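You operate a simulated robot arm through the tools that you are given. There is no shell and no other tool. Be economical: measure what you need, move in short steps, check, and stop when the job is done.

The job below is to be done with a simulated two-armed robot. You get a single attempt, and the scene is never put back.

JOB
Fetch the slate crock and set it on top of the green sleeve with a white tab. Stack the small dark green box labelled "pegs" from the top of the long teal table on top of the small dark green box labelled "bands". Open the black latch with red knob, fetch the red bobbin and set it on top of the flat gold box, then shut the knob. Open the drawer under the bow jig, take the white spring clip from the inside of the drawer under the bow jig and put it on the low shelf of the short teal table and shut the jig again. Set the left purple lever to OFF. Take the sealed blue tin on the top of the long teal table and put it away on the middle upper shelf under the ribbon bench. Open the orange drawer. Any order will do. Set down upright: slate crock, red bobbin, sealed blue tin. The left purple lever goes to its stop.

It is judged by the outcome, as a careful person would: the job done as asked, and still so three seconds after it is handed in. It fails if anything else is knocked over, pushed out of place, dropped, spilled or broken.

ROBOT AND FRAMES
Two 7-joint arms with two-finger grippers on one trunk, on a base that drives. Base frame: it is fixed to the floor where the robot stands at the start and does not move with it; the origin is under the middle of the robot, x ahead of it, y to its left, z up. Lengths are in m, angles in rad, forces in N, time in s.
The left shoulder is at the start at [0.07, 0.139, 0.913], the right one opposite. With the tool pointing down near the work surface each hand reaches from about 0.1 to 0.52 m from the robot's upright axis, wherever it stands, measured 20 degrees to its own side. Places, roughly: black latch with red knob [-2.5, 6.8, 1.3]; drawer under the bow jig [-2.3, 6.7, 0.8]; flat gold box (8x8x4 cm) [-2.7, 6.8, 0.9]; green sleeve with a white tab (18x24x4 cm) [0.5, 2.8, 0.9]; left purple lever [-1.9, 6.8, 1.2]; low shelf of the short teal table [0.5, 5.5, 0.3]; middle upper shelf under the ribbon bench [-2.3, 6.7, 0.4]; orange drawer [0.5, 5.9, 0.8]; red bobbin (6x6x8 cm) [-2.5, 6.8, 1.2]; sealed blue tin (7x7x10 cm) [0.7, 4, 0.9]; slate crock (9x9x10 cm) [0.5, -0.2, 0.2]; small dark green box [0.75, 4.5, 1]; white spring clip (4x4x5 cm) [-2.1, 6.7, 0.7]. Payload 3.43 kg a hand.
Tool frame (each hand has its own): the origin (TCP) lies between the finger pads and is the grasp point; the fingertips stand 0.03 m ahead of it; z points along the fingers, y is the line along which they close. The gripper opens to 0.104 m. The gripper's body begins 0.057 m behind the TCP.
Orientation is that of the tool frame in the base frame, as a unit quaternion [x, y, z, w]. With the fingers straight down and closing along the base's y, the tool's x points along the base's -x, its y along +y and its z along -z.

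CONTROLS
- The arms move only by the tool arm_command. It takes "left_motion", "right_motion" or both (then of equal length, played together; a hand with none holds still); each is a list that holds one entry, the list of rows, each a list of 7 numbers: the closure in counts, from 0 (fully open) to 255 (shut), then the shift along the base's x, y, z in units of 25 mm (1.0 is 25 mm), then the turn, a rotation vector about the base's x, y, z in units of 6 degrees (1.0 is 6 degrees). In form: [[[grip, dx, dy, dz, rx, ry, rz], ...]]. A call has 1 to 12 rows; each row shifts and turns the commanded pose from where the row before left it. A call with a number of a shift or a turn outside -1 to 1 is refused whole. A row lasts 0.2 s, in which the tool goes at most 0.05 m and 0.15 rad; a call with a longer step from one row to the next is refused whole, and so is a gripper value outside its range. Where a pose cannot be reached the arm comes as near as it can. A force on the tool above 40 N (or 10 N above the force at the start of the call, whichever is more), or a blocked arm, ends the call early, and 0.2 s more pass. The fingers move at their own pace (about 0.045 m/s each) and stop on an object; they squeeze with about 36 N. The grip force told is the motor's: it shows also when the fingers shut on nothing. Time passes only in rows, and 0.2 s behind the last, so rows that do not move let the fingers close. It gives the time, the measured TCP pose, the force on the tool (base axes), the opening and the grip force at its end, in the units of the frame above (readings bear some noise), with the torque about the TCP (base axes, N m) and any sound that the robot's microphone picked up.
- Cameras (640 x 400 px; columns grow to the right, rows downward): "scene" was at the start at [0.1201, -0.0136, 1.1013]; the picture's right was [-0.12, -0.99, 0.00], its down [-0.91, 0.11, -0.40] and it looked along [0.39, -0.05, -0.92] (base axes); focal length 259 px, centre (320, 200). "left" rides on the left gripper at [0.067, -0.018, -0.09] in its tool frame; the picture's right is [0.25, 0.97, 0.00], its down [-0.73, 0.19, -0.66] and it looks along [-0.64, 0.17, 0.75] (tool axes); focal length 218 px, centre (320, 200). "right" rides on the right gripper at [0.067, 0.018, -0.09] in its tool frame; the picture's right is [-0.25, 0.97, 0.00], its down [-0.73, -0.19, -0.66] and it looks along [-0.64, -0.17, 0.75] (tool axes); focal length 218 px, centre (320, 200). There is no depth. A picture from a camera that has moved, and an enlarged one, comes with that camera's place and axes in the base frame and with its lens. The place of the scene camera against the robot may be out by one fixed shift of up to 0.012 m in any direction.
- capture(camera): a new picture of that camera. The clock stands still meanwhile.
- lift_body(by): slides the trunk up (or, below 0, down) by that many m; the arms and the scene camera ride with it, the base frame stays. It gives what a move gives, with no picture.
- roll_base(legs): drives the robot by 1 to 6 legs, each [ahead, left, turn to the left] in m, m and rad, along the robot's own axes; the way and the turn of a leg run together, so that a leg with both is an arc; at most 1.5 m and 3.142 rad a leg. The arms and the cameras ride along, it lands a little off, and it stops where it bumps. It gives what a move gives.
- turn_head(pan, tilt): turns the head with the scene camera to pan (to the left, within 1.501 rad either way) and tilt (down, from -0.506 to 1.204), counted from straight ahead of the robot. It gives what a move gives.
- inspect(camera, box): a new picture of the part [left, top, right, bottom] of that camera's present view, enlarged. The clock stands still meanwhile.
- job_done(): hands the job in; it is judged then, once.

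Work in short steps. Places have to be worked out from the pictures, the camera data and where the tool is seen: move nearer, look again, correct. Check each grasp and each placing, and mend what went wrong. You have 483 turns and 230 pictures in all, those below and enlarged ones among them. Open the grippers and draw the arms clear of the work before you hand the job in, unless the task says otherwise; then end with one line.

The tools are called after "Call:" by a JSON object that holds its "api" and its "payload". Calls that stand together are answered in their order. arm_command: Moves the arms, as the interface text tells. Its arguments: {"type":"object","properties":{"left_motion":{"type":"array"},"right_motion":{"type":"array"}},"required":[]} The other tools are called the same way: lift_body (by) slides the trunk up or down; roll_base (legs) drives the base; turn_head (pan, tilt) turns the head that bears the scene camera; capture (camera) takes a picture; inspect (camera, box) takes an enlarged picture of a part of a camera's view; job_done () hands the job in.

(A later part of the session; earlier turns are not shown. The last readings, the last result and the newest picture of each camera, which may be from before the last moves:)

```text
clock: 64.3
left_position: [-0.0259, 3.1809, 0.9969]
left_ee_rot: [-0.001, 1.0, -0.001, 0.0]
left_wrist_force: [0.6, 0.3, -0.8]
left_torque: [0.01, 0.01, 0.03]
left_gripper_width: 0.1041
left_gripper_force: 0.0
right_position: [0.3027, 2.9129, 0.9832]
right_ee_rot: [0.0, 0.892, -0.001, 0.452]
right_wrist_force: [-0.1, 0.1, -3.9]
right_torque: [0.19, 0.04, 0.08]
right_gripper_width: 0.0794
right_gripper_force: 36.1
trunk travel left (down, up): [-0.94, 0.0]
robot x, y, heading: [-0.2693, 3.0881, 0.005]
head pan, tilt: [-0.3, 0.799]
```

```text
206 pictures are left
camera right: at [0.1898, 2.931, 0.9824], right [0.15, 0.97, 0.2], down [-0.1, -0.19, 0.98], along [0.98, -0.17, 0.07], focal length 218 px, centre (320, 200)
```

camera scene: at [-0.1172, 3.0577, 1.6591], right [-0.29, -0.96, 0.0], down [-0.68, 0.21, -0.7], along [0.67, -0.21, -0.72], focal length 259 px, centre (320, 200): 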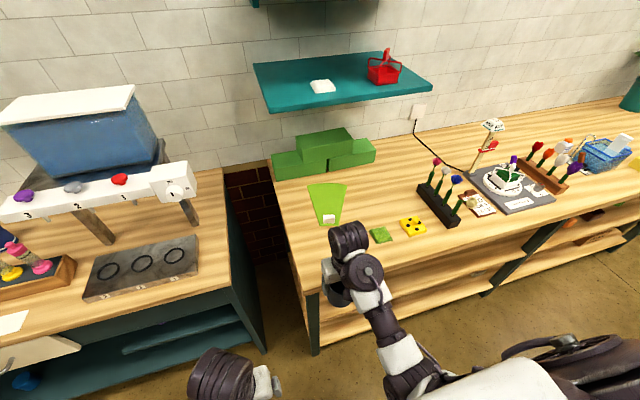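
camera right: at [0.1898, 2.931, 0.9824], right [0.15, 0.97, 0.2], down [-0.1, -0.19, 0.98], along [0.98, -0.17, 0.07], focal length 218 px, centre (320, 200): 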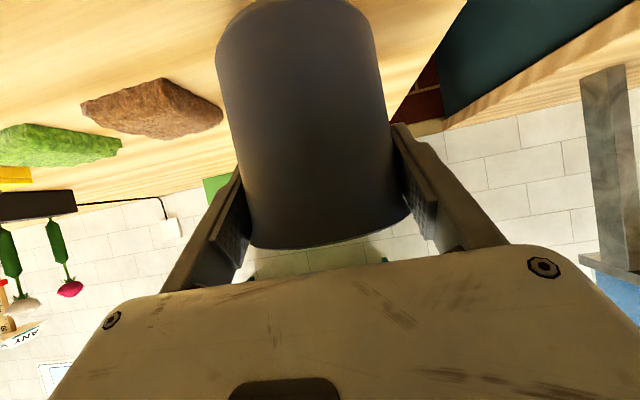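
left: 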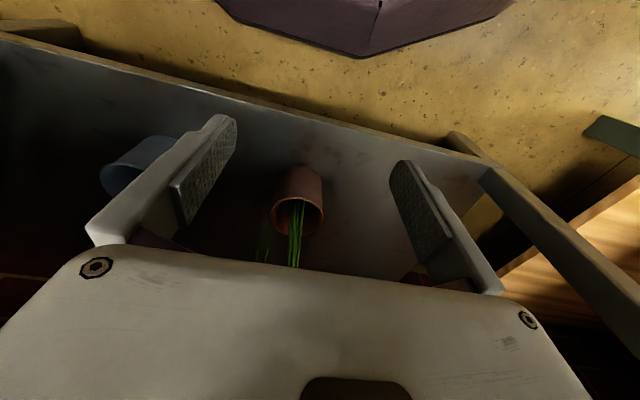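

Held firmly (3.9 N). I raise it to TCP z≈1.03, shift the base right 0.1 m and forward 0.2 m.

Call:
{"api": "arm_command", "payload": {"right_motion": [[[230, 0, 0, 0.4, 0, 0, 0], [230, 0, 0, 0.5, 0, 0, 0], [230, 0, 0, 0.5, 0, 0, 0], [230, 0, 0, 0.5, 0, 0, 0], [230, 0, 0, 0, 0, 0, 0]]]}}

Call:
{"api": "roll_base", "payload": {"legs": [[0, -0.1, -0.004], [0.2, 0, 0]]}}

Call:
{"api": "capture", "payload": {"camera": "right"}}

Call:
{"api": "capture", "payload": {"camera": "scene"}}

```text
clock: 65.5
left_position: [-0.0255, 3.1816, 0.9974]
left_ee_rot: [-0.002, 1.0, -0.002, 0.0]
left_wrist_force: [-1.1, -0.1, 0.0]
left_torque: [0.0, 0.01, -0.02]
left_gripper_width: 0.104
left_gripper_force: 0.1
right_position: [0.3008, 2.9126, 1.0306]
right_ee_rot: [0.0, 0.892, -0.001, 0.453]
right_wrist_force: [0.6, -0.7, -3.4]
right_torque: [-0.02, 0.03, 0.0]
right_gripper_width: 0.0791
right_gripper_force: 35.7
trunk travel left (down, up): [-0.94, 0.0]
robot x, y, heading: [-0.2706, 3.0885, -0.001]
head pan, tilt: [-0.3, 0.799]
```

```text
clock: 67.9
left_position: [0.1713, 3.0801, 0.9973]
left_ee_rot: [0.002, 1.0, -0.002, 0.003]
left_wrist_force: [-0.3, 0.0, -0.4]
left_torque: [-0.01, 0.0, -0.02]
left_gripper_width: 0.1043
left_gripper_force: 0.1
right_position: [0.4965, 2.8092, 1.0334]
right_ee_rot: [0.002, 0.891, -0.001, 0.453]
right_wrist_force: [0.0, -0.1, -2.4]
right_torque: [0.0, 0.03, 0.02]
right_gripper_width: 0.0795
right_gripper_force: 35.9
trunk travel left (down, up): [-0.94, 0.0]
robot x, y, heading: [-0.0697, 2.9902, -0.0]
head pan, tilt: [-0.3, 0.799]
```

```text
205 pictures are left
camera right: at [0.3842, 2.8284, 1.032], right [0.15, 0.97, 0.2], down [-0.1, -0.19, 0.98], along [0.98, -0.17, 0.07], focal length 218 px, centre (320, 200)
```

right: 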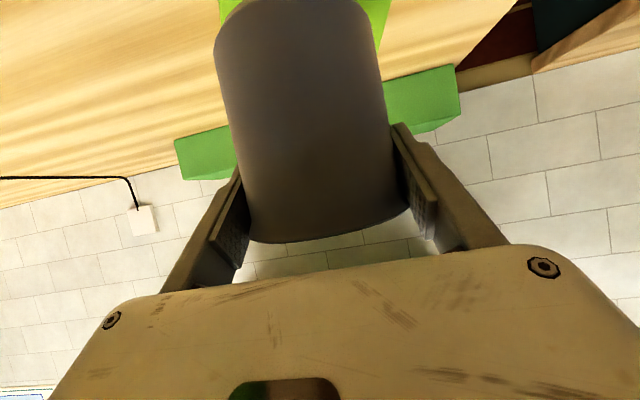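

```text
204 pictures are left
camera scene: at [0.0646, 2.9582, 1.6591], right [-0.3, -0.95, 0.0], down [-0.68, 0.21, -0.7], along [0.67, -0.21, -0.72], focal length 259 px, centre (320, 200)
```

scene: 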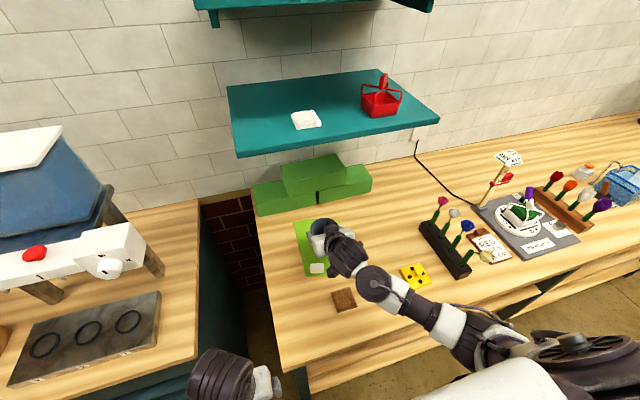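

Zoom in on the sleeve and the crock to pick the landing spot.

Call:
{"api": "inspect", "payload": {"camera": "scene", "box": [270, 190, 398, 290]}}

```text
4.00 times, centred on (334, 240) of scene
camera zoom: at [0.0646, 2.9582, 1.6591], right [-0.3, -0.95, 0.0], down [-0.68, 0.21, -0.7], along [0.67, -0.21, -0.72], focal length 1036 px, centre (264, 40)
```

zoom: 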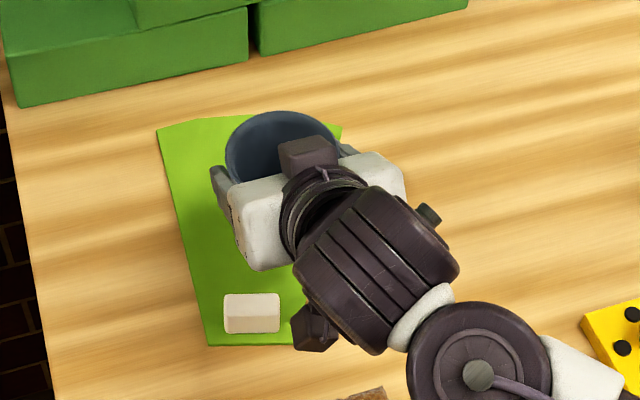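

Sleeve centre-line spot for the crock: ≈[0.58,2.808]. I extend the arm 0.083 m forward at height.

Call:
{"api": "arm_command", "payload": {"right_motion": [[[230, 0.7, 0, 0, 0, 0, 0], [230, 0.7, 0, 0, 0, 0, 0], [230, 0.7, 0, 0, 0, 0, 0], [230, 0.7, 0, 0, 0, 0, 0], [230, 0.5, 0, 0, 0, 0, 0], [230, 0, 0, 0, 0, 0, 0]]]}}

Call:
{"api": "inspect", "payload": {"camera": "scene", "box": [270, 190, 398, 290]}}

```text
clock: 69.3
left_position: [0.1741, 3.0789, 0.9959]
left_ee_rot: [0.003, 1.0, 0.0, 0.0]
left_wrist_force: [-0.2, 0.2, -0.4]
left_torque: [-0.02, -0.01, -0.01]
left_gripper_width: 0.1041
left_gripper_force: 0.0
right_position: [0.5809, 2.8107, 1.0306]
right_ee_rot: [0.002, 0.892, -0.002, 0.451]
right_wrist_force: [0.8, 0.2, -3.7]
right_torque: [0.0, 0.04, 0.02]
right_gripper_width: 0.0793
right_gripper_force: 35.5
trunk travel left (down, up): [-0.94, 0.0]
robot x, y, heading: [-0.0697, 2.9884, 0.001]
head pan, tilt: [-0.3, 0.799]
```

```text
4.00 times, centred on (334, 240) of scene
camera zoom: at [0.0689, 2.9568, 1.6587], right [-0.3, -0.95, 0.0], down [-0.68, 0.21, -0.7], along [0.67, -0.21, -0.72], focal length 1036 px, centre (264, 40)
```

zoom: 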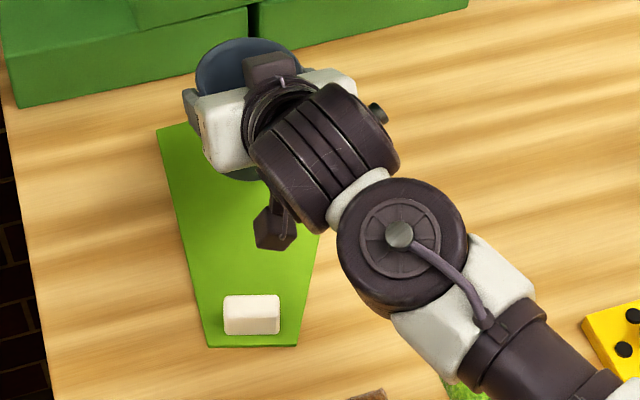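

By cross-checking the rim against the TCP, the spot is centred on the sleeve. Lower to just above, then slowly to contact.

Call:
{"api": "arm_command", "payload": {"right_motion": [[[230, 0, 0, -0.6, 0, 0, 0], [230, 0, 0, -0.6, 0, 0, 0], [230, 0, 0, -0.6, 0, 0, 0], [230, 0, 0, -0.4, 0, 0, 0], [230, 0, 0, -0.2, 0, 0, 0], [230, 0, 0, 0, 0, 0, 0]]]}}

Call:
{"api": "inspect", "payload": {"camera": "scene", "box": [270, 190, 398, 290]}}

```text
clock: 70.7
left_position: [0.1732, 3.0788, 0.9971]
left_ee_rot: [0.002, 1.0, -0.001, 0.002]
left_wrist_force: [0.5, -0.4, 0.2]
left_torque: [-0.03, 0.02, -0.01]
left_gripper_width: 0.1038
left_gripper_force: 0.0
right_position: [0.5802, 2.8088, 0.9721]
right_ee_rot: [0.003, 0.891, -0.002, 0.453]
right_wrist_force: [4.1, -1.5, 11.3]
right_torque: [-0.54, -0.18, -0.11]
right_gripper_width: 0.0791
right_gripper_force: 35.9
trunk travel left (down, up): [-0.94, 0.0]
robot x, y, heading: [-0.0697, 2.9918, -0.006]
head pan, tilt: [-0.3, 0.799]
```

```text
4.00 times, centred on (334, 240) of scene
camera zoom: at [0.0672, 2.9576, 1.6589], right [-0.3, -0.95, 0.0], down [-0.68, 0.21, -0.7], along [0.67, -0.21, -0.72], focal length 1036 px, centre (264, 40)
```

zoom: 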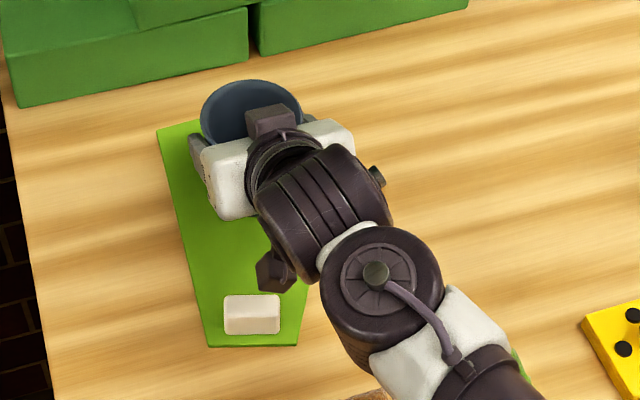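

Contact (11 N up) at TCP 0.972. Ease off slightly and open.

Call:
{"api": "arm_command", "payload": {"right_motion": [[[230, 0, 0, 0.1, 0, 0, 0], [120, 0, 0, 0, 0, 0, 0], [60, 0, 0, 0, 0, 0, 0], [0, 0, 0, 0, 0, 0, 0], [0, 0, 0, 0, 0, 0, 0]]]}}

Call:
{"api": "capture", "payload": {"camera": "right"}}

```text
clock: 71.9
left_position: [0.1736, 3.079, 0.9972]
left_ee_rot: [0.002, 1.0, 0.0, -0.001]
left_wrist_force: [-0.5, -0.3, -1.1]
left_torque: [0.02, -0.01, 0.0]
left_gripper_width: 0.1039
left_gripper_force: 0.1
right_position: [0.5804, 2.8089, 0.9745]
right_ee_rot: [0.001, 0.892, -0.001, 0.452]
right_wrist_force: [-0.4, -0.7, -0.3]
right_torque: [-0.02, 0.01, 0.02]
right_gripper_width: 0.1042
right_gripper_force: 0.0
trunk travel left (down, up): [-0.94, 0.0]
robot x, y, heading: [-0.072, 2.9816, 0.002]
head pan, tilt: [-0.3, 0.799]
```

```text
200 pictures are left
camera right: at [0.4686, 2.8276, 0.9729], right [0.15, 0.97, 0.2], down [-0.1, -0.19, 0.98], along [0.98, -0.17, 0.07], focal length 218 px, centre (320, 200)
```

right: 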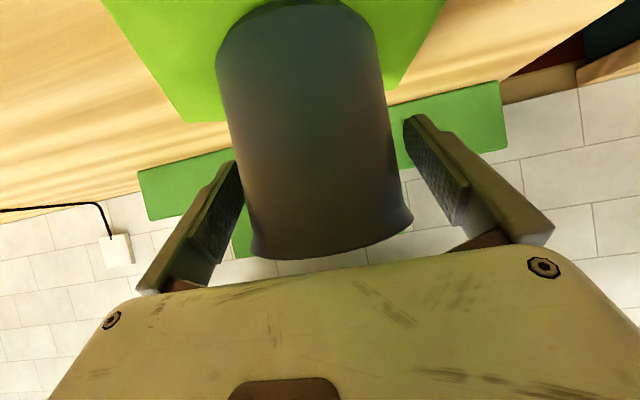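

The crock stands on the sleeve. I nudge the hand 3 mm to −y for clearance and slide straight back 0.15 m.

Call:
{"api": "arm_command", "payload": {"right_motion": [[[0, 0, -0.1, 0, 0, 0, 0], [0, -0.5, 0, 0, 0, 0, 0], [0, -0.7, 0, 0, 0, 0, 0], [0, -0.8, 0, 0, 0, 0, 0], [0, -0.8, 0, 0.3, 0, 0, 0], [0, -0.8, 0, 0.5, 0, 0, 0], [0, -0.8, 0, 0.5, 0, 0, 0], [0, -0.8, 0, 0.5, 0, 0, 0], [0, -0.8, 0, 0, 0, 0, 0], [0, 0, 0, 0, 0, 0, 0]]]}}

Call:
{"api": "capture", "payload": {"camera": "scene"}}

```text
clock: 74.1
left_position: [0.1745, 3.0793, 0.9967]
left_ee_rot: [0.003, 1.0, -0.001, 0.0]
left_wrist_force: [-0.3, -0.9, 0.3]
left_torque: [0.01, 0.0, 0.04]
left_gripper_width: 0.104
left_gripper_force: 0.1
right_position: [0.4304, 2.8064, 1.0187]
right_ee_rot: [0.003, 0.892, -0.002, 0.451]
right_wrist_force: [-0.3, -0.3, 0.0]
right_torque: [-0.01, 0.02, 0.01]
right_gripper_width: 0.1041
right_gripper_force: 0.0
trunk travel left (down, up): [-0.94, 0.0]
robot x, y, heading: [-0.0707, 2.9939, -0.003]
head pan, tilt: [-0.3, 0.799]
```

```text
199 pictures are left
camera scene: at [0.0687, 2.9574, 1.6587], right [-0.3, -0.95, 0.0], down [-0.68, 0.21, -0.7], along [0.67, -0.21, -0.72], focal length 259 px, centre (320, 200)
```

scene: 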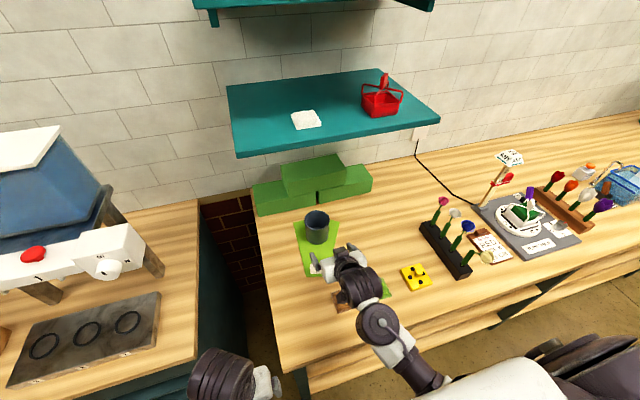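

Crock done. I back off and drive left to the long teal table to look at it.

Call:
{"api": "roll_base", "payload": {"legs": [[-0.45, 0, 0], [0, 1.25, 0]]}}

Call:
{"api": "turn_head", "payload": {"pan": 0.0, "tilt": 0.55}}

Call:
{"api": "capture", "payload": {"camera": "scene"}}

```text
clock: 82.7
left_position: [-0.2747, 4.3467, 0.9974]
left_ee_rot: [-0.005, 1.0, 0.001, -0.001]
left_wrist_force: [-0.5, -0.4, -0.4]
left_torque: [0.02, -0.01, -0.03]
left_gripper_width: 0.1041
left_gripper_force: 0.0
right_position: [-0.0127, 4.0755, 1.019]
right_ee_rot: [-0.004, 0.892, 0.001, 0.452]
right_wrist_force: [-0.4, 0.0, -0.1]
right_torque: [-0.01, -0.02, -0.02]
right_gripper_width: 0.1041
right_gripper_force: 0.0
trunk travel left (down, up): [-0.94, 0.0]
robot x, y, heading: [-0.515, 4.2531, 0.014]
head pan, tilt: [-0.3, 0.799]
```

```text
clock: 83.5
left_position: [-0.2742, 4.3468, 0.9969]
left_ee_rot: [-0.004, 1.0, -0.001, 0.0]
left_wrist_force: [-1.1, -0.2, -0.4]
left_torque: [-0.01, 0.02, 0.04]
left_gripper_width: 0.1039
left_gripper_force: 0.0
right_position: [-0.0126, 4.0758, 1.0187]
right_ee_rot: [-0.003, 0.892, 0.001, 0.453]
right_wrist_force: [-0.1, -0.2, 0.3]
right_torque: [0.0, 0.01, -0.01]
right_gripper_width: 0.104
right_gripper_force: 0.1
trunk travel left (down, up): [-0.94, 0.0]
robot x, y, heading: [-0.516, 4.2525, 0.009]
head pan, tilt: [0.0, 0.55]
```

```text
198 pictures are left
camera scene: at [-0.3654, 4.2477, 1.6801], right [0.01, -1.0, 0.0], down [-0.52, -0.01, -0.85], along [0.85, 0.01, -0.52], focal length 259 px, centre (320, 200)
```

scene: 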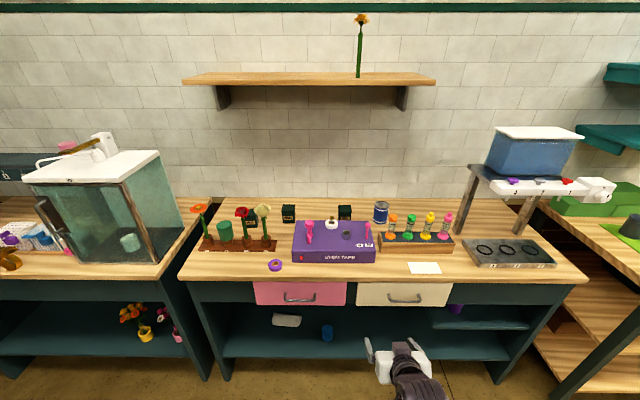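

I zoom in on the back of the table: two dark green boxes and the blue tin.

Call:
{"api": "inspect", "payload": {"camera": "scene", "box": [190, 190, 350, 290]}}

Call:
{"api": "inspect", "payload": {"camera": "scene", "box": [320, 190, 480, 290]}}

```text
4.00 times, centred on (270, 240) of scene
camera zoom: at [-0.3654, 4.2477, 1.6801], right [0.01, -1.0, 0.0], down [-0.52, -0.01, -0.85], along [0.85, 0.01, -0.52], focal length 1036 px, centre (520, 40)
```

zoom: 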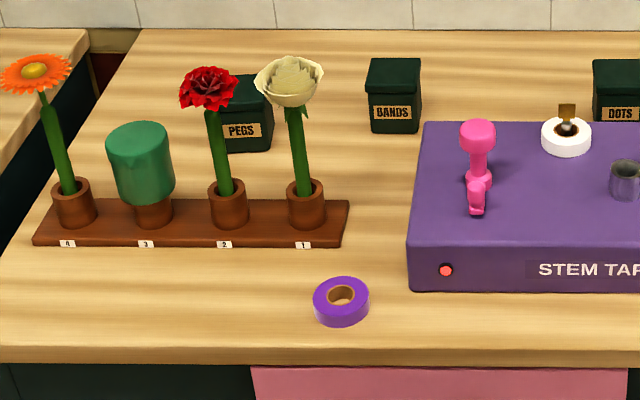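

```text
4.00 times, centred on (400, 240) of scene
camera zoom: at [-0.3654, 4.2477, 1.6801], right [0.01, -1.0, 0.0], down [-0.52, -0.01, -0.85], along [0.85, 0.01, -0.52], focal length 1036 px, centre (0, 40)
```

zoom: 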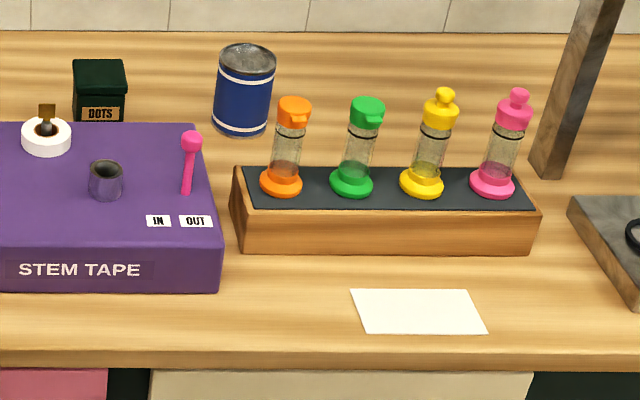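

PEGS ≈[0.69,4.60], BANDS ≈[0.73,4.42], tin ≈[0.73,3.95]; roses (top z≈1.09) and dispensers stand in front, so I need a steep hand. Here in free air I test the reach with ~24° pitch.

Call:
{"api": "arm_command", "payload": {"right_motion": [[[0, 0.7, 0.2, -0.5, 0, 1, 0], [0, 0.7, 0.2, -0.5, 0, 1, 0], [0, 0.7, 0.2, -0.5, 0, 1, 0], [0, 0.7, 0.2, -0.5, 0, 1, 0], [0, 0.7, 0.2, -0.5, 0, 1, 0], [0, 0.7, 0, -0.3, 0, 0, 0], [0, 0.7, 0, -0.3, 0, 0, 0], [0, 0.7, 0, -0.3, 0, 0, 0], [0, 0.7, 0, 0, 0, 0, 0], [0, 0.7, 0, 0, 0, 0, 0], [0, 0, 0, 0, 0, 0, 0]]]}}

```text
clock: 85.9
left_position: [-0.2752, 4.3473, 0.9964]
left_ee_rot: [-0.004, 1.0, -0.001, 0.0]
left_wrist_force: [-0.1, -1.0, -0.5]
left_torque: [-0.01, 0.0, -0.01]
left_gripper_width: 0.1041
left_gripper_force: 0.1
right_position: [0.1608, 4.1027, 0.9349]
right_ee_rot: [-0.003, 0.979, 0.002, 0.206]
right_wrist_force: [-0.4, -0.1, 0.1]
right_torque: [-0.03, 0.0, -0.03]
right_gripper_width: 0.104
right_gripper_force: 0.0
trunk travel left (down, up): [-0.94, 0.0]
robot x, y, heading: [-0.5183, 4.2527, 0.009]
head pan, tilt: [0.0, 0.55]
```

Reach 0.68 m ahead at z 0.935 works. Now I test how high it can go here with this pitch.

Call:
{"api": "arm_command", "payload": {"right_motion": [[[0, 0, 0, 1, 0, 0, 0], [0, 0, 0, 1, 0, 0, 0], [0, 0, 0, 1, 0, 0, 0], [0, 0, 0, 1, 0, 0, 0], [0, 0, 0, 1, 0, 0, 0], [0, 0, 0, 1, 0, 0, 0], [0, 0, 0, 0, 0, 0, 0]]]}}

```text
clock: 87.5
left_position: [-0.2733, 4.3474, 0.9969]
left_ee_rot: [-0.005, 1.0, -0.001, 0.0]
left_wrist_force: [-0.1, -0.4, -0.1]
left_torque: [0.01, 0.01, 0.03]
left_gripper_width: 0.104
left_gripper_force: 0.0
right_position: [0.161, 4.1017, 1.0863]
right_ee_rot: [-0.004, 0.979, 0.002, 0.206]
right_wrist_force: [0.1, 0.4, -1.5]
right_torque: [-0.02, -0.02, -0.01]
right_gripper_width: 0.1042
right_gripper_force: 0.1
trunk travel left (down, up): [-0.94, 0.0]
robot x, y, heading: [-0.5177, 4.2493, 0.017]
head pan, tilt: [0.0, 0.55]
```

It reaches 1.086. I raise to ~1.14, drive left so that the hand lines up with PEGS (y≈4.60), and look again.

Call:
{"api": "arm_command", "payload": {"right_motion": [[[0, 0, 0, 1, 0, 0, 0], [0, 0, 0, 1, 0, 0, 0], [0, 0, 0, 0.3, 0, 0, 0], [0, 0, 0, 0, 0, 0, 0]]]}}

Call:
{"api": "roll_base", "payload": {"legs": [[0, 0.5, -0.014], [0.25, 0, 0]]}}

Call:
{"api": "capture", "payload": {"camera": "right"}}

Call:
{"api": "capture", "payload": {"camera": "scene"}}

```text
clock: 88.5
left_position: [-0.2735, 4.3462, 0.9971]
left_ee_rot: [-0.005, 1.0, -0.001, 0.0]
left_wrist_force: [0.1, 0.2, 0.4]
left_torque: [-0.01, 0.02, 0.03]
left_gripper_width: 0.104
left_gripper_force: 0.0
right_position: [0.1609, 4.1008, 1.1428]
right_ee_rot: [-0.002, 0.979, 0.001, 0.206]
right_wrist_force: [0.5, -0.4, -0.2]
right_torque: [-0.01, -0.01, -0.01]
right_gripper_width: 0.104
right_gripper_force: 0.1
trunk travel left (down, up): [-0.94, 0.0]
robot x, y, heading: [-0.5164, 4.2533, 0.014]
head pan, tilt: [0.0, 0.55]
```

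```text
clock: 92.9
left_position: [-0.0242, 4.8439, 0.9972]
left_ee_rot: [0.004, 1.0, -0.002, 0.001]
left_wrist_force: [0.0, -1.4, -0.7]
left_torque: [0.02, 0.0, 0.0]
left_gripper_width: 0.104
left_gripper_force: 0.0
right_position: [0.408, 4.5918, 1.1438]
right_ee_rot: [0.004, 0.978, 0.001, 0.208]
right_wrist_force: [0.0, 0.1, 0.6]
right_torque: [0.02, 0.01, 0.01]
right_gripper_width: 0.1036
right_gripper_force: 0.1
trunk travel left (down, up): [-0.94, 0.0]
robot x, y, heading: [-0.2658, 4.7502, -0.005]
head pan, tilt: [0.0, 0.55]
```

```text
195 pictures are left
camera right: at [0.3103, 4.6103, 1.1987], right [0.24, 0.97, 0.1], down [0.4, -0.2, 0.9], along [0.89, -0.17, -0.43], focal length 218 px, centre (320, 200)
```

right: 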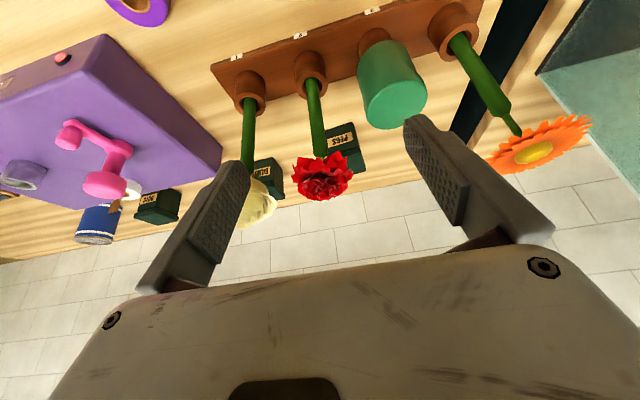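

```text
194 pictures are left
camera scene: at [-0.1173, 4.7454, 1.6804], right [0.0, -1.0, 0.0], down [-0.52, 0.0, -0.85], along [0.85, 0.0, -0.52], focal length 259 px, centre (320, 200)
```

scene: 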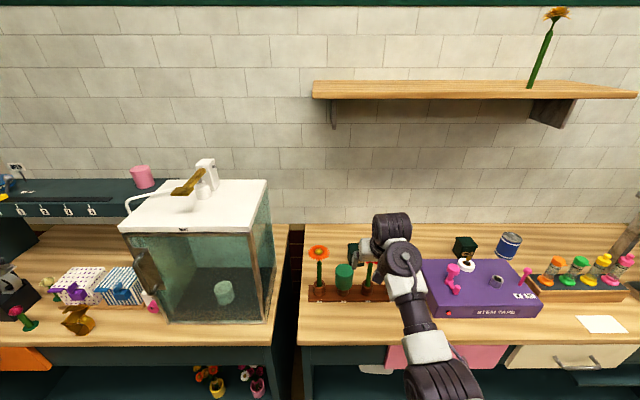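

Rose tops ≈1.10; PEGS front face ≈[0.647,4.605]. I raise 2.5 cm more, shift +y a bit, and drive 0.2 m forward over the roses.

Call:
{"api": "arm_command", "payload": {"right_motion": [[[0, 0, 0.3, 0.6, 0, 0, 0], [0, 0, 0.3, 0.6, 0, 0, 0], [0, 0, 0, 0, 0, 0, 0]]]}}

Call:
{"api": "roll_base", "payload": {"legs": [[0.2, 0, 0]]}}

Call:
{"api": "capture", "payload": {"camera": "right"}}

```text
clock: 93.7
left_position: [-0.0216, 4.8435, 0.9971]
left_ee_rot: [0.003, 1.0, 0.0, -0.001]
left_wrist_force: [-0.2, -0.3, -0.1]
left_torque: [0.01, -0.01, 0.01]
left_gripper_width: 0.1037
left_gripper_force: 0.0
right_position: [0.4102, 4.6057, 1.1727]
right_ee_rot: [0.004, 0.979, 0.001, 0.205]
right_wrist_force: [0.7, 0.1, 0.5]
right_torque: [0.04, -0.01, -0.01]
right_gripper_width: 0.1041
right_gripper_force: 0.1
trunk travel left (down, up): [-0.94, 0.0]
robot x, y, heading: [-0.2669, 4.7513, -0.01]
head pan, tilt: [0.0, 0.55]
```

```text
clock: 95.3
left_position: [0.172, 4.8421, 0.9986]
left_ee_rot: [0.003, 1.0, 0.0, 0.001]
left_wrist_force: [-0.6, 0.4, 0.6]
left_torque: [-0.04, 0.01, -0.03]
left_gripper_width: 0.104
left_gripper_force: 0.1
right_position: [0.6038, 4.6068, 1.1752]
right_ee_rot: [0.004, 0.978, 0.001, 0.208]
right_wrist_force: [-0.1, -1.2, -0.1]
right_torque: [0.03, -0.05, 0.0]
right_gripper_width: 0.1038
right_gripper_force: 0.1
trunk travel left (down, up): [-0.94, 0.0]
robot x, y, heading: [-0.0652, 4.7495, -0.003]
head pan, tilt: [0.0, 0.55]
```

```text
193 pictures are left
camera right: at [0.507, 4.6245, 1.2301], right [0.24, 0.97, 0.11], down [0.4, -0.2, 0.9], along [0.89, -0.17, -0.43], focal length 218 px, centre (320, 200)
```

right: 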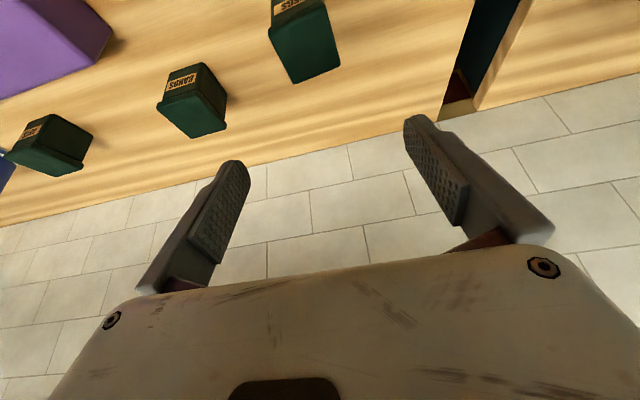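

PEGS lid centre ≈[0.655,4.600]; BANDS ≈[0.69,4.42]. I move forward 5 cm and down 9 cm and look again.

Call:
{"api": "arm_command", "payload": {"right_motion": [[[0, 0.7, -0.1, -0.5, 0, 0, 0], [0, 0.7, -0.1, -0.5, 0, 0, 0], [0, 0.6, 0, -0.8, 0, 0, 0], [0, 0, 0, -0.9, 0, 0, 0], [0, 0, 0, -0.9, 0, 0, 0], [0, 0, 0, 0, 0, 0, 0]]]}}

Call:
{"api": "capture", "payload": {"camera": "right"}}

Call:
{"api": "inspect", "payload": {"camera": "scene", "box": [290, 190, 510, 330]}}

```text
clock: 96.7
left_position: [0.1761, 4.8426, 0.9982]
left_ee_rot: [0.003, 1.0, 0.0, -0.001]
left_wrist_force: [0.6, -0.6, -0.7]
left_torque: [-0.01, -0.01, 0.0]
left_gripper_width: 0.104
left_gripper_force: 0.0
right_position: [0.6584, 4.6006, 1.0824]
right_ee_rot: [0.004, 0.979, 0.0, 0.205]
right_wrist_force: [0.5, 0.7, -1.1]
right_torque: [-0.01, -0.02, -0.03]
right_gripper_width: 0.1041
right_gripper_force: 0.0
trunk travel left (down, up): [-0.94, 0.0]
robot x, y, heading: [-0.0683, 4.7544, 0.001]
head pan, tilt: [0.0, 0.55]
```

```text
192 pictures are left
camera right: at [0.5606, 4.6196, 1.1385], right [0.24, 0.97, 0.1], down [0.4, -0.2, 0.89], along [0.88, -0.17, -0.43], focal length 218 px, centre (320, 200)
```

right: 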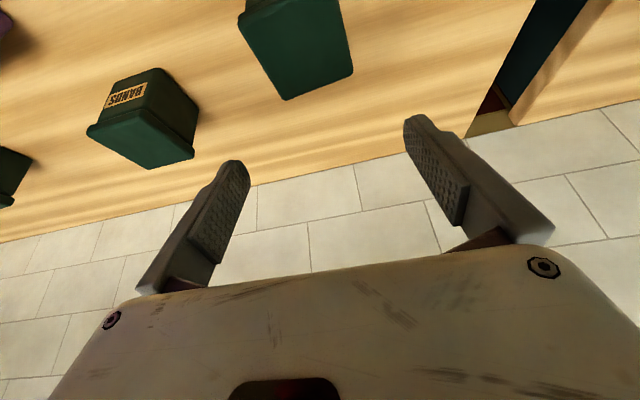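

```text
2.86 times, centred on (400, 260) of scene
camera zoom: at [0.0845, 4.7445, 1.6801], right [0.0, -1.0, 0.0], down [-0.52, 0.0, -0.85], along [0.85, 0.0, -0.52], focal length 740 px, centre (91, 29)
```

zoom: 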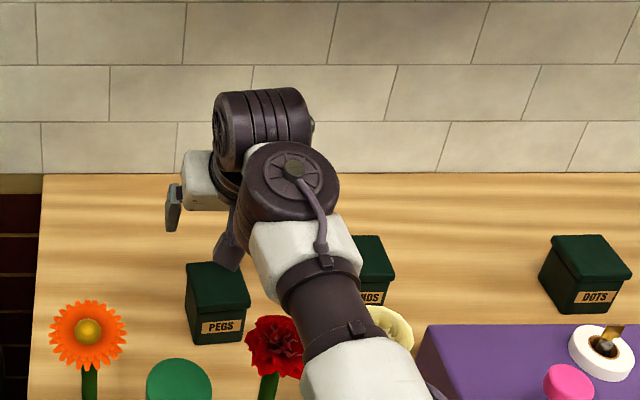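

I inspect both boxes in the right camera for yaw and exact centres.

Call:
{"api": "inspect", "payload": {"camera": "right", "box": [60, 0, 380, 200]}}

```text
2.00 times, centred on (220, 100) of right
camera zoom: at [0.5606, 4.6196, 1.1385], right [0.24, 0.97, 0.1], down [0.4, -0.2, 0.89], along [0.88, -0.17, -0.43], focal length 436 px, centre (520, 400)
```

zoom: 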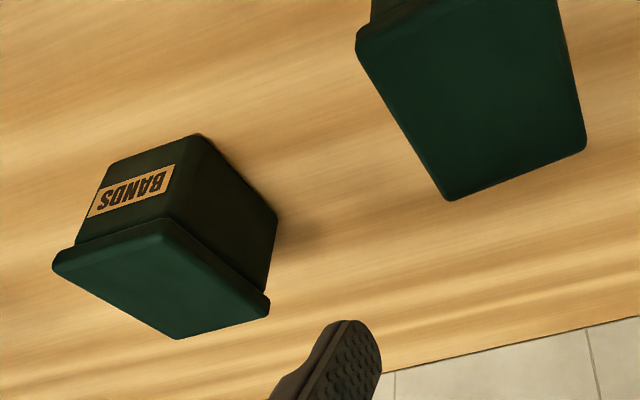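

PEGS lid centre ≈[0.657,4.601], yaw ≈+5.5°, top ≈0.97. The rose is close behind the hand, so I steepen the pitch to ~12°, match the yaw, and bring the base 5 cm closer.

Call:
{"api": "roll_base", "payload": {"legs": [[0.05, 0, 0]]}}

Call:
{"api": "arm_command", "payload": {"right_motion": [[[0, -0.6, 0, 0, 0, 0.5, 0.3], [0, -0.6, 0, -0.2, 0, 0.5, 0.3], [0, -0.6, 0, -0.2, 0, 0.5, 0.3], [0, 0, 0, -0.2, 0, 0.5, 0], [0, 0, 0, 0, 0, 0, 0]]]}}

Call:
{"api": "capture", "payload": {"camera": "right"}}

```text
clock: 97.6
left_position: [0.217, 4.8423, 0.9988]
left_ee_rot: [0.003, 1.0, -0.001, 0.004]
left_wrist_force: [-1.3, -0.2, -0.6]
left_torque: [0.0, -0.1, 0.02]
left_gripper_width: 0.104
left_gripper_force: 0.2
right_position: [0.6997, 4.6006, 1.0892]
right_ee_rot: [0.004, 0.978, 0.001, 0.209]
right_wrist_force: [0.3, 0.2, 0.1]
right_torque: [0.03, -0.03, -0.02]
right_gripper_width: 0.1043
right_gripper_force: 0.1
trunk travel left (down, up): [-0.94, 0.0]
robot x, y, heading: [-0.0151, 4.7536, -0.003]
head pan, tilt: [0.0, 0.55]
```

```text
clock: 98.8
left_position: [0.2232, 4.8422, 0.997]
left_ee_rot: [0.004, 1.0, -0.001, 0.0]
left_wrist_force: [-0.3, 0.2, 0.4]
left_torque: [0.0, 0.0, 0.0]
left_gripper_width: 0.104
left_gripper_force: 0.1
right_position: [0.658, 4.6004, 1.0698]
right_ee_rot: [-0.041, 0.994, 0.012, 0.103]
right_wrist_force: [0.6, 1.0, -0.2]
right_torque: [-0.05, 0.0, 0.01]
right_gripper_width: 0.1039
right_gripper_force: 0.0
trunk travel left (down, up): [-0.94, 0.0]
robot x, y, heading: [-0.0172, 4.7499, -0.003]
head pan, tilt: [0.0, 0.55]
```

```text
189 pictures are left
camera right: at [0.5737, 4.6097, 1.1438], right [0.16, 0.98, 0.07], down [0.59, -0.15, 0.79], along [0.79, -0.09, -0.61], focal length 218 px, centre (320, 200)
```

right: 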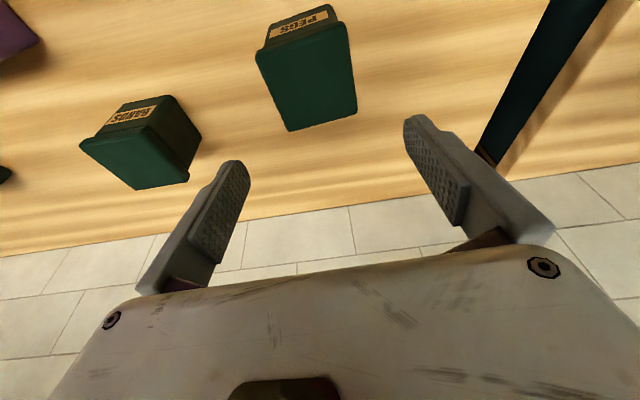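

Centre ≈[0.652,4.601]. I trim and lower over the box to TCP ≈0.957.

Call:
{"api": "arm_command", "payload": {"right_motion": [[[0, -0.2, 0, -0.6, 0, 0, 0], [0, 0, 0, -0.8, 0, 0, 0], [0, 0, 0, -0.8, 0, 0, 0], [0, 0, 0, -0.8, 0, 0, 0], [0, 0, 0, -0.7, 0, 0, 0], [0, 0, 0, -0.5, 0, 0, 0], [0, 0, 0, 0, 0, 0, 0]]]}}

Call:
{"api": "capture", "payload": {"camera": "right"}}

Call:
{"api": "capture", "payload": {"camera": "scene"}}

```text
clock: 100.4
left_position: [0.225, 4.8418, 0.9975]
left_ee_rot: [0.004, 1.0, -0.001, 0.0]
left_wrist_force: [0.4, -0.1, -0.2]
left_torque: [-0.04, 0.0, 0.04]
left_gripper_width: 0.1038
left_gripper_force: 0.1
right_position: [0.6559, 4.6008, 0.9633]
right_ee_rot: [-0.041, 0.994, 0.012, 0.103]
right_wrist_force: [-0.4, 0.8, -0.9]
right_torque: [-0.01, 0.06, -0.02]
right_gripper_width: 0.1041
right_gripper_force: 0.0
trunk travel left (down, up): [-0.94, 0.0]
robot x, y, heading: [-0.0183, 4.7557, -0.006]
head pan, tilt: [0.0, 0.55]
```

```text
188 pictures are left
camera right: at [0.5706, 4.6106, 1.0381], right [0.16, 0.98, 0.06], down [0.59, -0.15, 0.79], along [0.79, -0.09, -0.61], focal length 218 px, centre (320, 200)
```

right: 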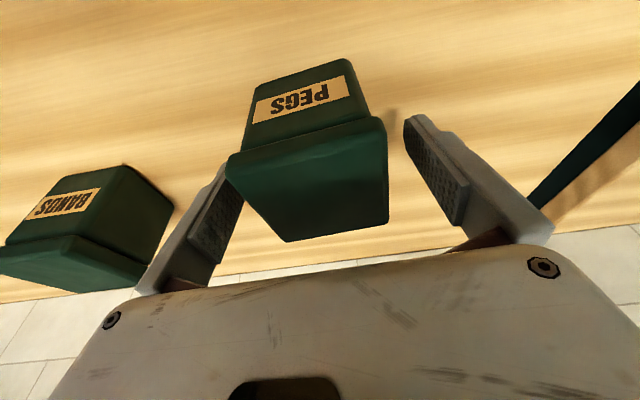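

```text
187 pictures are left
camera scene: at [0.1326, 4.744, 1.6801], right [0.0, -1.0, 0.0], down [-0.52, 0.0, -0.85], along [0.85, 0.0, -0.52], focal length 259 px, centre (320, 200)
```

scene: 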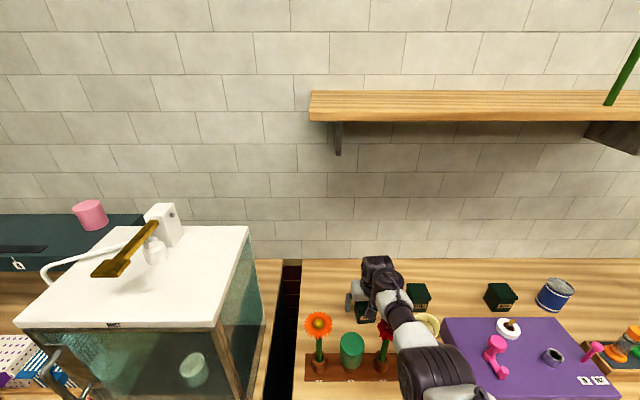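

The lid is centred between the fingers. I lower 8 mm more and close, then lift slightly.

Call:
{"api": "arm_command", "payload": {"right_motion": [[[0, 0, 0, -0.35, 0, 0, 0], [0, 0, 0, 0, 0, 0, 0], [120, 0, 0, 0, 0, 0, 0], [180, 0, 0, 0, 0, 0, 0], [230, 0, 0, 0, 0, 0, 0], [230, 0, 0, 0, 0, 0, 0], [230, 0, 0, 0, 0, 0, 0]]]}}

Call:
{"api": "arm_command", "payload": {"right_motion": [[[230, 0, 0, 0.3, 0, 0, 0], [230, 0, 0, 0.3, 0, 0, 0], [230, 0, 0, 0.3, 0, 0, 0], [230, 0, 0, 0.3, 0, 0, 0], [230, 0, 0, 0, 0, 0, 0]]]}}

Call:
{"api": "capture", "payload": {"camera": "right"}}

```text
clock: 102.0
left_position: [0.2233, 4.8417, 0.9961]
left_ee_rot: [0.004, 1.0, -0.001, -0.002]
left_wrist_force: [0.4, -0.5, -0.1]
left_torque: [0.01, -0.01, -0.01]
left_gripper_width: 0.1039
left_gripper_force: 0.0
right_position: [0.6563, 4.6006, 0.9545]
right_ee_rot: [-0.041, 0.994, 0.011, 0.103]
right_wrist_force: [-0.5, -0.5, 0.5]
right_torque: [-0.02, -0.04, 0.01]
right_gripper_width: 0.0634
right_gripper_force: 35.3
trunk travel left (down, up): [-0.94, 0.0]
robot x, y, heading: [-0.0192, 4.7501, -0.008]
head pan, tilt: [0.0, 0.55]
```

```text
clock: 103.2
left_position: [0.2245, 4.8421, 0.9968]
left_ee_rot: [0.004, 1.0, -0.001, 0.0]
left_wrist_force: [0.6, 0.1, -0.3]
left_torque: [-0.01, 0.02, 0.0]
left_gripper_width: 0.1042
left_gripper_force: 0.0
right_position: [0.6569, 4.5994, 0.9851]
right_ee_rot: [-0.041, 0.994, 0.01, 0.103]
right_wrist_force: [-0.2, -0.6, -1.0]
right_torque: [-0.03, -0.03, -0.03]
right_gripper_width: 0.0632
right_gripper_force: 36.1
trunk travel left (down, up): [-0.94, 0.0]
robot x, y, heading: [-0.0191, 4.7527, -0.003]
head pan, tilt: [0.0, 0.55]
```

```text
186 pictures are left
camera right: at [0.5717, 4.6096, 1.0596], right [0.16, 0.98, 0.06], down [0.6, -0.15, 0.79], along [0.79, -0.09, -0.61], focal length 218 px, centre (320, 200)
```

right: 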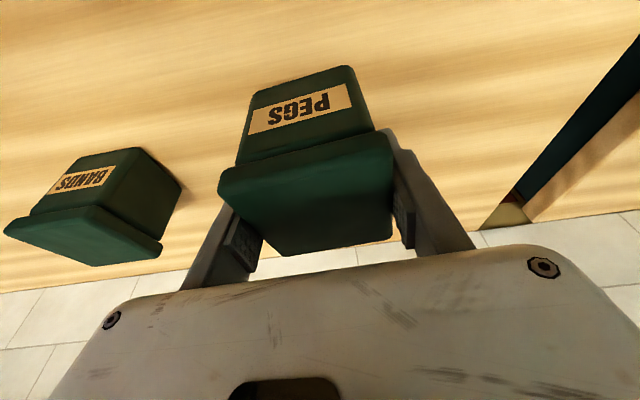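

Box held. I raise it to ~1.07 and shift the base right 0.175 m toward BANDS.

Call:
{"api": "arm_command", "payload": {"right_motion": [[[230, 0, 0, 0.6, 0, 0, 0], [230, 0, 0, 0.6, 0, 0, 0], [230, 0, 0, 0.6, 0, 0, 0], [230, 0, 0, 0.6, 0, 0, 0], [230, 0, 0, 0.6, 0, 0, 0], [230, 0, 0, 0.6, 0, 0, 0], [230, 0, 0, 0, 0, 0, 0]]]}}

Call:
{"api": "roll_base", "payload": {"legs": [[0, -0.1, 0]]}}

Call:
{"api": "capture", "payload": {"camera": "right"}}

Call:
{"api": "capture", "payload": {"camera": "scene"}}

```text
clock: 104.8
left_position: [0.2253, 4.8415, 0.9969]
left_ee_rot: [0.003, 1.0, -0.001, -0.001]
left_wrist_force: [-1.0, -0.7, 0.3]
left_torque: [0.01, 0.0, 0.02]
left_gripper_width: 0.1041
left_gripper_force: 0.1
right_position: [0.6566, 4.6008, 1.0751]
right_ee_rot: [-0.042, 0.994, 0.012, 0.102]
right_wrist_force: [0.6, 0.4, -0.4]
right_torque: [0.0, 0.01, -0.01]
right_gripper_width: 0.0632
right_gripper_force: 36.1
trunk travel left (down, up): [-0.94, 0.0]
robot x, y, heading: [-0.0182, 4.749, -0.006]
head pan, tilt: [0.0, 0.55]
```

```text
clock: 106.0
left_position: [0.2236, 4.7434, 0.9975]
left_ee_rot: [0.005, 1.0, -0.004, -0.001]
left_wrist_force: [0.6, -0.8, -0.1]
left_torque: [0.03, -0.01, 0.0]
left_gripper_width: 0.104
left_gripper_force: 0.0
right_position: [0.6563, 4.5049, 1.0759]
right_ee_rot: [-0.042, 0.994, 0.009, 0.103]
right_wrist_force: [-0.9, -0.7, -1.9]
right_torque: [-0.01, 0.01, 0.02]
right_gripper_width: 0.0631
right_gripper_force: 36.0
trunk travel left (down, up): [-0.94, 0.0]
robot x, y, heading: [-0.0207, 4.6541, -0.004]
head pan, tilt: [0.0, 0.55]
```

```text
185 pictures are left
camera right: at [0.5703, 4.5139, 1.1501], right [0.16, 0.98, 0.06], down [0.59, -0.15, 0.79], along [0.79, -0.09, -0.61], focal length 218 px, centre (320, 200)
```

right: 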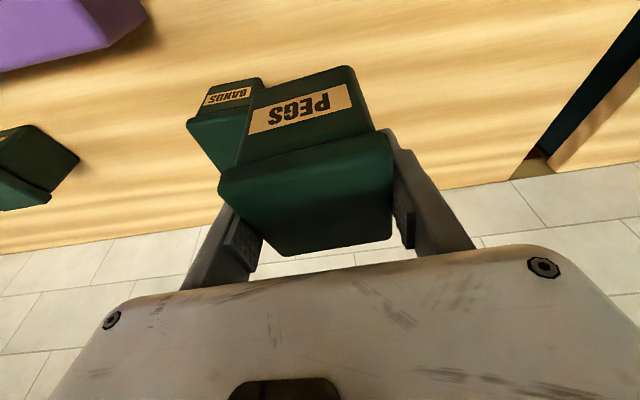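

```text
184 pictures are left
camera scene: at [0.1322, 4.6486, 1.6801], right [-0.01, -1.0, 0.0], down [-0.52, 0.0, -0.85], along [0.85, -0.01, -0.52], focal length 259 px, centre (320, 200)
```

scene: 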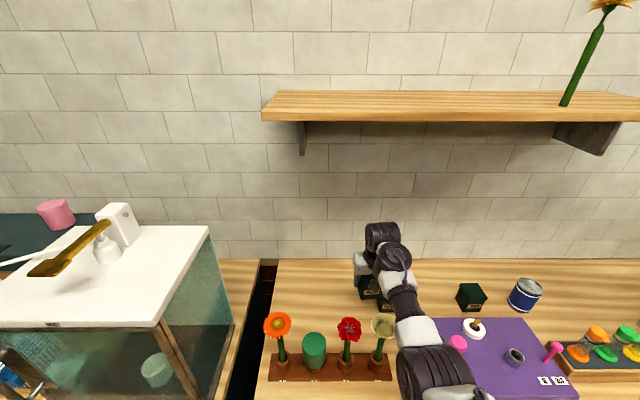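

BANDS lid centre ≈[0.692,4.424]. I move the base right 0.08 and forward 0.035 and check.

Call:
{"api": "roll_base", "payload": {"legs": [[0.033, -0.08, 0]]}}

Call:
{"api": "capture", "payload": {"camera": "right"}}

Call:
{"api": "inspect", "payload": {"camera": "scene", "box": [310, 200, 510, 325]}}

```text
clock: 107.0
left_position: [0.2549, 4.6677, 0.9967]
left_ee_rot: [0.005, 1.0, -0.003, 0.0]
left_wrist_force: [-0.7, 0.3, 0.2]
left_torque: [-0.03, -0.03, 0.0]
left_gripper_width: 0.1039
left_gripper_force: 0.1
right_position: [0.6856, 4.4274, 1.077]
right_ee_rot: [-0.043, 0.994, 0.009, 0.104]
right_wrist_force: [0.7, 0.9, -0.7]
right_torque: [-0.05, -0.01, 0.0]
right_gripper_width: 0.0635
right_gripper_force: 36.3
trunk travel left (down, up): [-0.94, 0.0]
robot x, y, heading: [0.0088, 4.5732, -0.008]
head pan, tilt: [0.0, 0.55]
```

```text
183 pictures are left
camera right: at [0.6003, 4.4374, 1.1514], right [0.16, 0.98, 0.06], down [0.59, -0.15, 0.79], along [0.79, -0.09, -0.61], focal length 218 px, centre (320, 200)
```

right: 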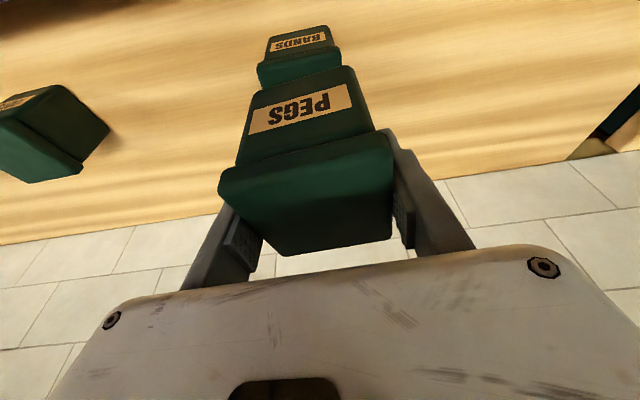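

```text
3.20 times, centred on (410, 262) of scene
camera zoom: at [0.1614, 4.5724, 1.6804], right [-0.01, -1.0, 0.0], down [-0.52, 0.0, -0.85], along [0.85, -0.01, -0.52], focal length 828 px, centre (32, 0)
```

zoom: 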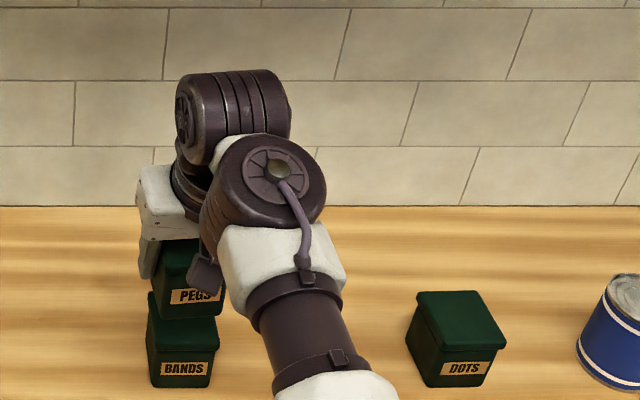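

BANDS lid centre ≈[0.694,4.423], yaw ≈0. I align PEGS above it and lower slowly.

Call:
{"api": "arm_command", "payload": {"right_motion": [[[230, 0.33, -0.17, 0, 0, 0, -0.45], [230, 0, 0, 0, 0, 0, -0.45], [230, 0, 0, -0.4, 0, 0, 0], [230, 0, 0, -0.4, 0, 0, 0], [230, 0, 0, -0.3, 0, 0, 0], [230, 0, 0, 0, 0, 0, 0]]]}}

Call:
{"api": "capture", "payload": {"camera": "right"}}

Call:
{"api": "inspect", "payload": {"camera": "scene", "box": [310, 225, 470, 325]}}

```text
clock: 108.4
left_position: [0.2559, 4.6635, 0.9966]
left_ee_rot: [0.004, 1.0, 0.0, -0.001]
left_wrist_force: [-0.5, -0.4, -0.7]
left_torque: [0.0, -0.01, 0.0]
left_gripper_width: 0.104
left_gripper_force: 0.1
right_position: [0.6957, 4.4187, 1.0471]
right_ee_rot: [0.004, 0.995, 0.008, 0.104]
right_wrist_force: [-0.2, -0.4, 0.0]
right_torque: [0.0, 0.0, -0.02]
right_gripper_width: 0.0632
right_gripper_force: 36.9
trunk travel left (down, up): [-0.94, 0.0]
robot x, y, heading: [0.0123, 4.5668, -0.007]
head pan, tilt: [0.0, 0.55]
```

```text
181 pictures are left
camera right: at [0.6117, 4.4349, 1.1218], right [0.26, 0.96, 0.07], down [0.58, -0.21, 0.79], along [0.77, -0.16, -0.61], focal length 218 px, centre (320, 200)
```

right: 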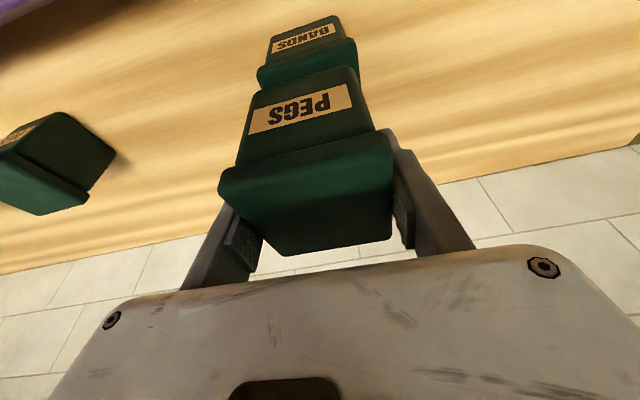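

```text
4.00 times, centred on (390, 275) of scene
camera zoom: at [0.1643, 4.5641, 1.6801], right [-0.01, -1.0, 0.0], down [-0.52, 0.0, -0.85], along [0.85, 0.0, -0.52], focal length 1036 px, centre (40, -100)
```

zoom: 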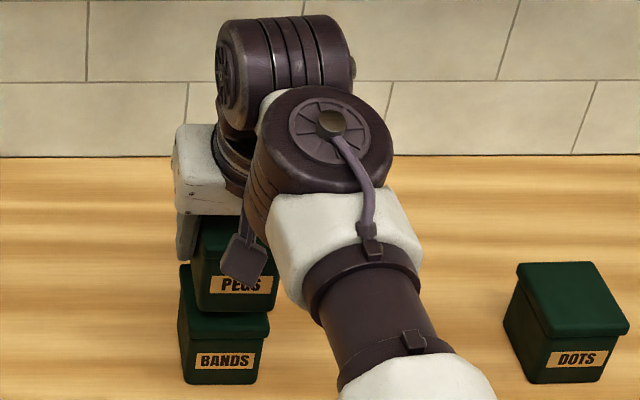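

Shift +5 mm in y, then lower in small steps to contact.

Call:
{"api": "arm_command", "payload": {"right_motion": [[[230, -0.04, 0.2, 0, 0, 0, 0], [230, 0, 0, -0.2, 0, 0, 0], [230, 0, 0, -0.2, 0, 0, 0], [230, 0, 0, 0, 0, 0, 0]]]}}

```text
clock: 109.4
left_position: [0.256, 4.6633, 0.9967]
left_ee_rot: [0.004, 1.0, -0.001, -0.001]
left_wrist_force: [0.6, -0.4, -0.4]
left_torque: [0.02, -0.02, 0.02]
left_gripper_width: 0.1039
left_gripper_force: 0.2
right_position: [0.6947, 4.4236, 1.0387]
right_ee_rot: [0.004, 0.995, 0.007, 0.103]
right_wrist_force: [-0.1, 0.6, -1.4]
right_torque: [-0.01, 0.0, 0.0]
right_gripper_width: 0.0631
right_gripper_force: 35.7
trunk travel left (down, up): [-0.94, 0.0]
robot x, y, heading: [0.0124, 4.569, -0.008]
head pan, tilt: [0.0, 0.55]
```

Not touching yet; step down in 4 mm increments.

Call:
{"api": "arm_command", "payload": {"right_motion": [[[230, 0, 0, -0.16, 0, 0, 0], [230, 0, 0, 0, 0, 0, 0]]]}}

Call:
{"api": "arm_command", "payload": {"right_motion": [[[230, 0, 0, -0.16, 0, 0, 0], [230, 0, 0, 0, 0, 0, 0]]]}}

Call:
{"api": "inspect", "payload": {"camera": "scene", "box": [310, 225, 470, 325]}}

```text
clock: 110.0
left_position: [0.2555, 4.663, 0.9958]
left_ee_rot: [0.004, 1.0, -0.001, -0.001]
left_wrist_force: [0.7, 0.0, -0.5]
left_torque: [0.0, 0.01, 0.03]
left_gripper_width: 0.1039
left_gripper_force: 0.0
right_position: [0.6953, 4.4231, 1.034]
right_ee_rot: [0.005, 0.995, 0.006, 0.102]
right_wrist_force: [-0.6, 0.2, -0.3]
right_torque: [-0.02, 0.0, 0.02]
right_gripper_width: 0.0634
right_gripper_force: 35.9
trunk travel left (down, up): [-0.94, 0.0]
robot x, y, heading: [0.0144, 4.5739, -0.006]
head pan, tilt: [0.0, 0.55]
```

```text
clock: 110.6
left_position: [0.256, 4.6629, 0.9979]
left_ee_rot: [0.004, 1.0, -0.001, -0.001]
left_wrist_force: [-0.2, -0.1, 0.1]
left_torque: [-0.01, -0.01, 0.02]
left_gripper_width: 0.1039
left_gripper_force: 0.1
right_position: [0.6948, 4.4234, 1.0316]
right_ee_rot: [0.005, 0.994, 0.007, 0.106]
right_wrist_force: [2.0, -1.8, 11.6]
right_torque: [-0.47, 0.19, 0.08]
right_gripper_width: 0.0633
right_gripper_force: 36.2
trunk travel left (down, up): [-0.94, 0.0]
robot x, y, heading: [0.0104, 4.5753, -0.009]
head pan, tilt: [0.0, 0.55]
```

```text
4.00 times, centred on (390, 275) of scene
camera zoom: at [0.1622, 4.5652, 1.6805], right [-0.01, -1.0, 0.0], down [-0.52, 0.0, -0.85], along [0.85, -0.01, -0.52], focal length 1036 px, centre (40, -100)
```

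zoom: 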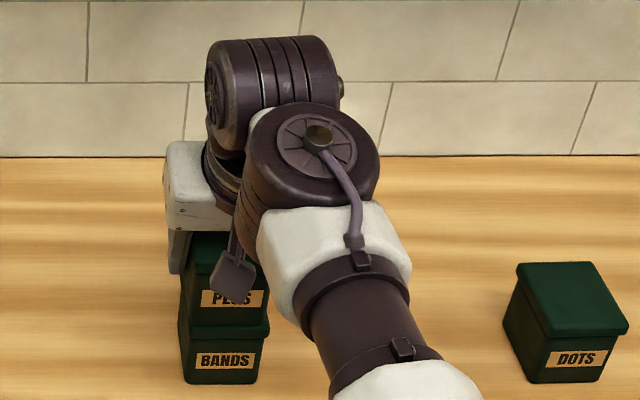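

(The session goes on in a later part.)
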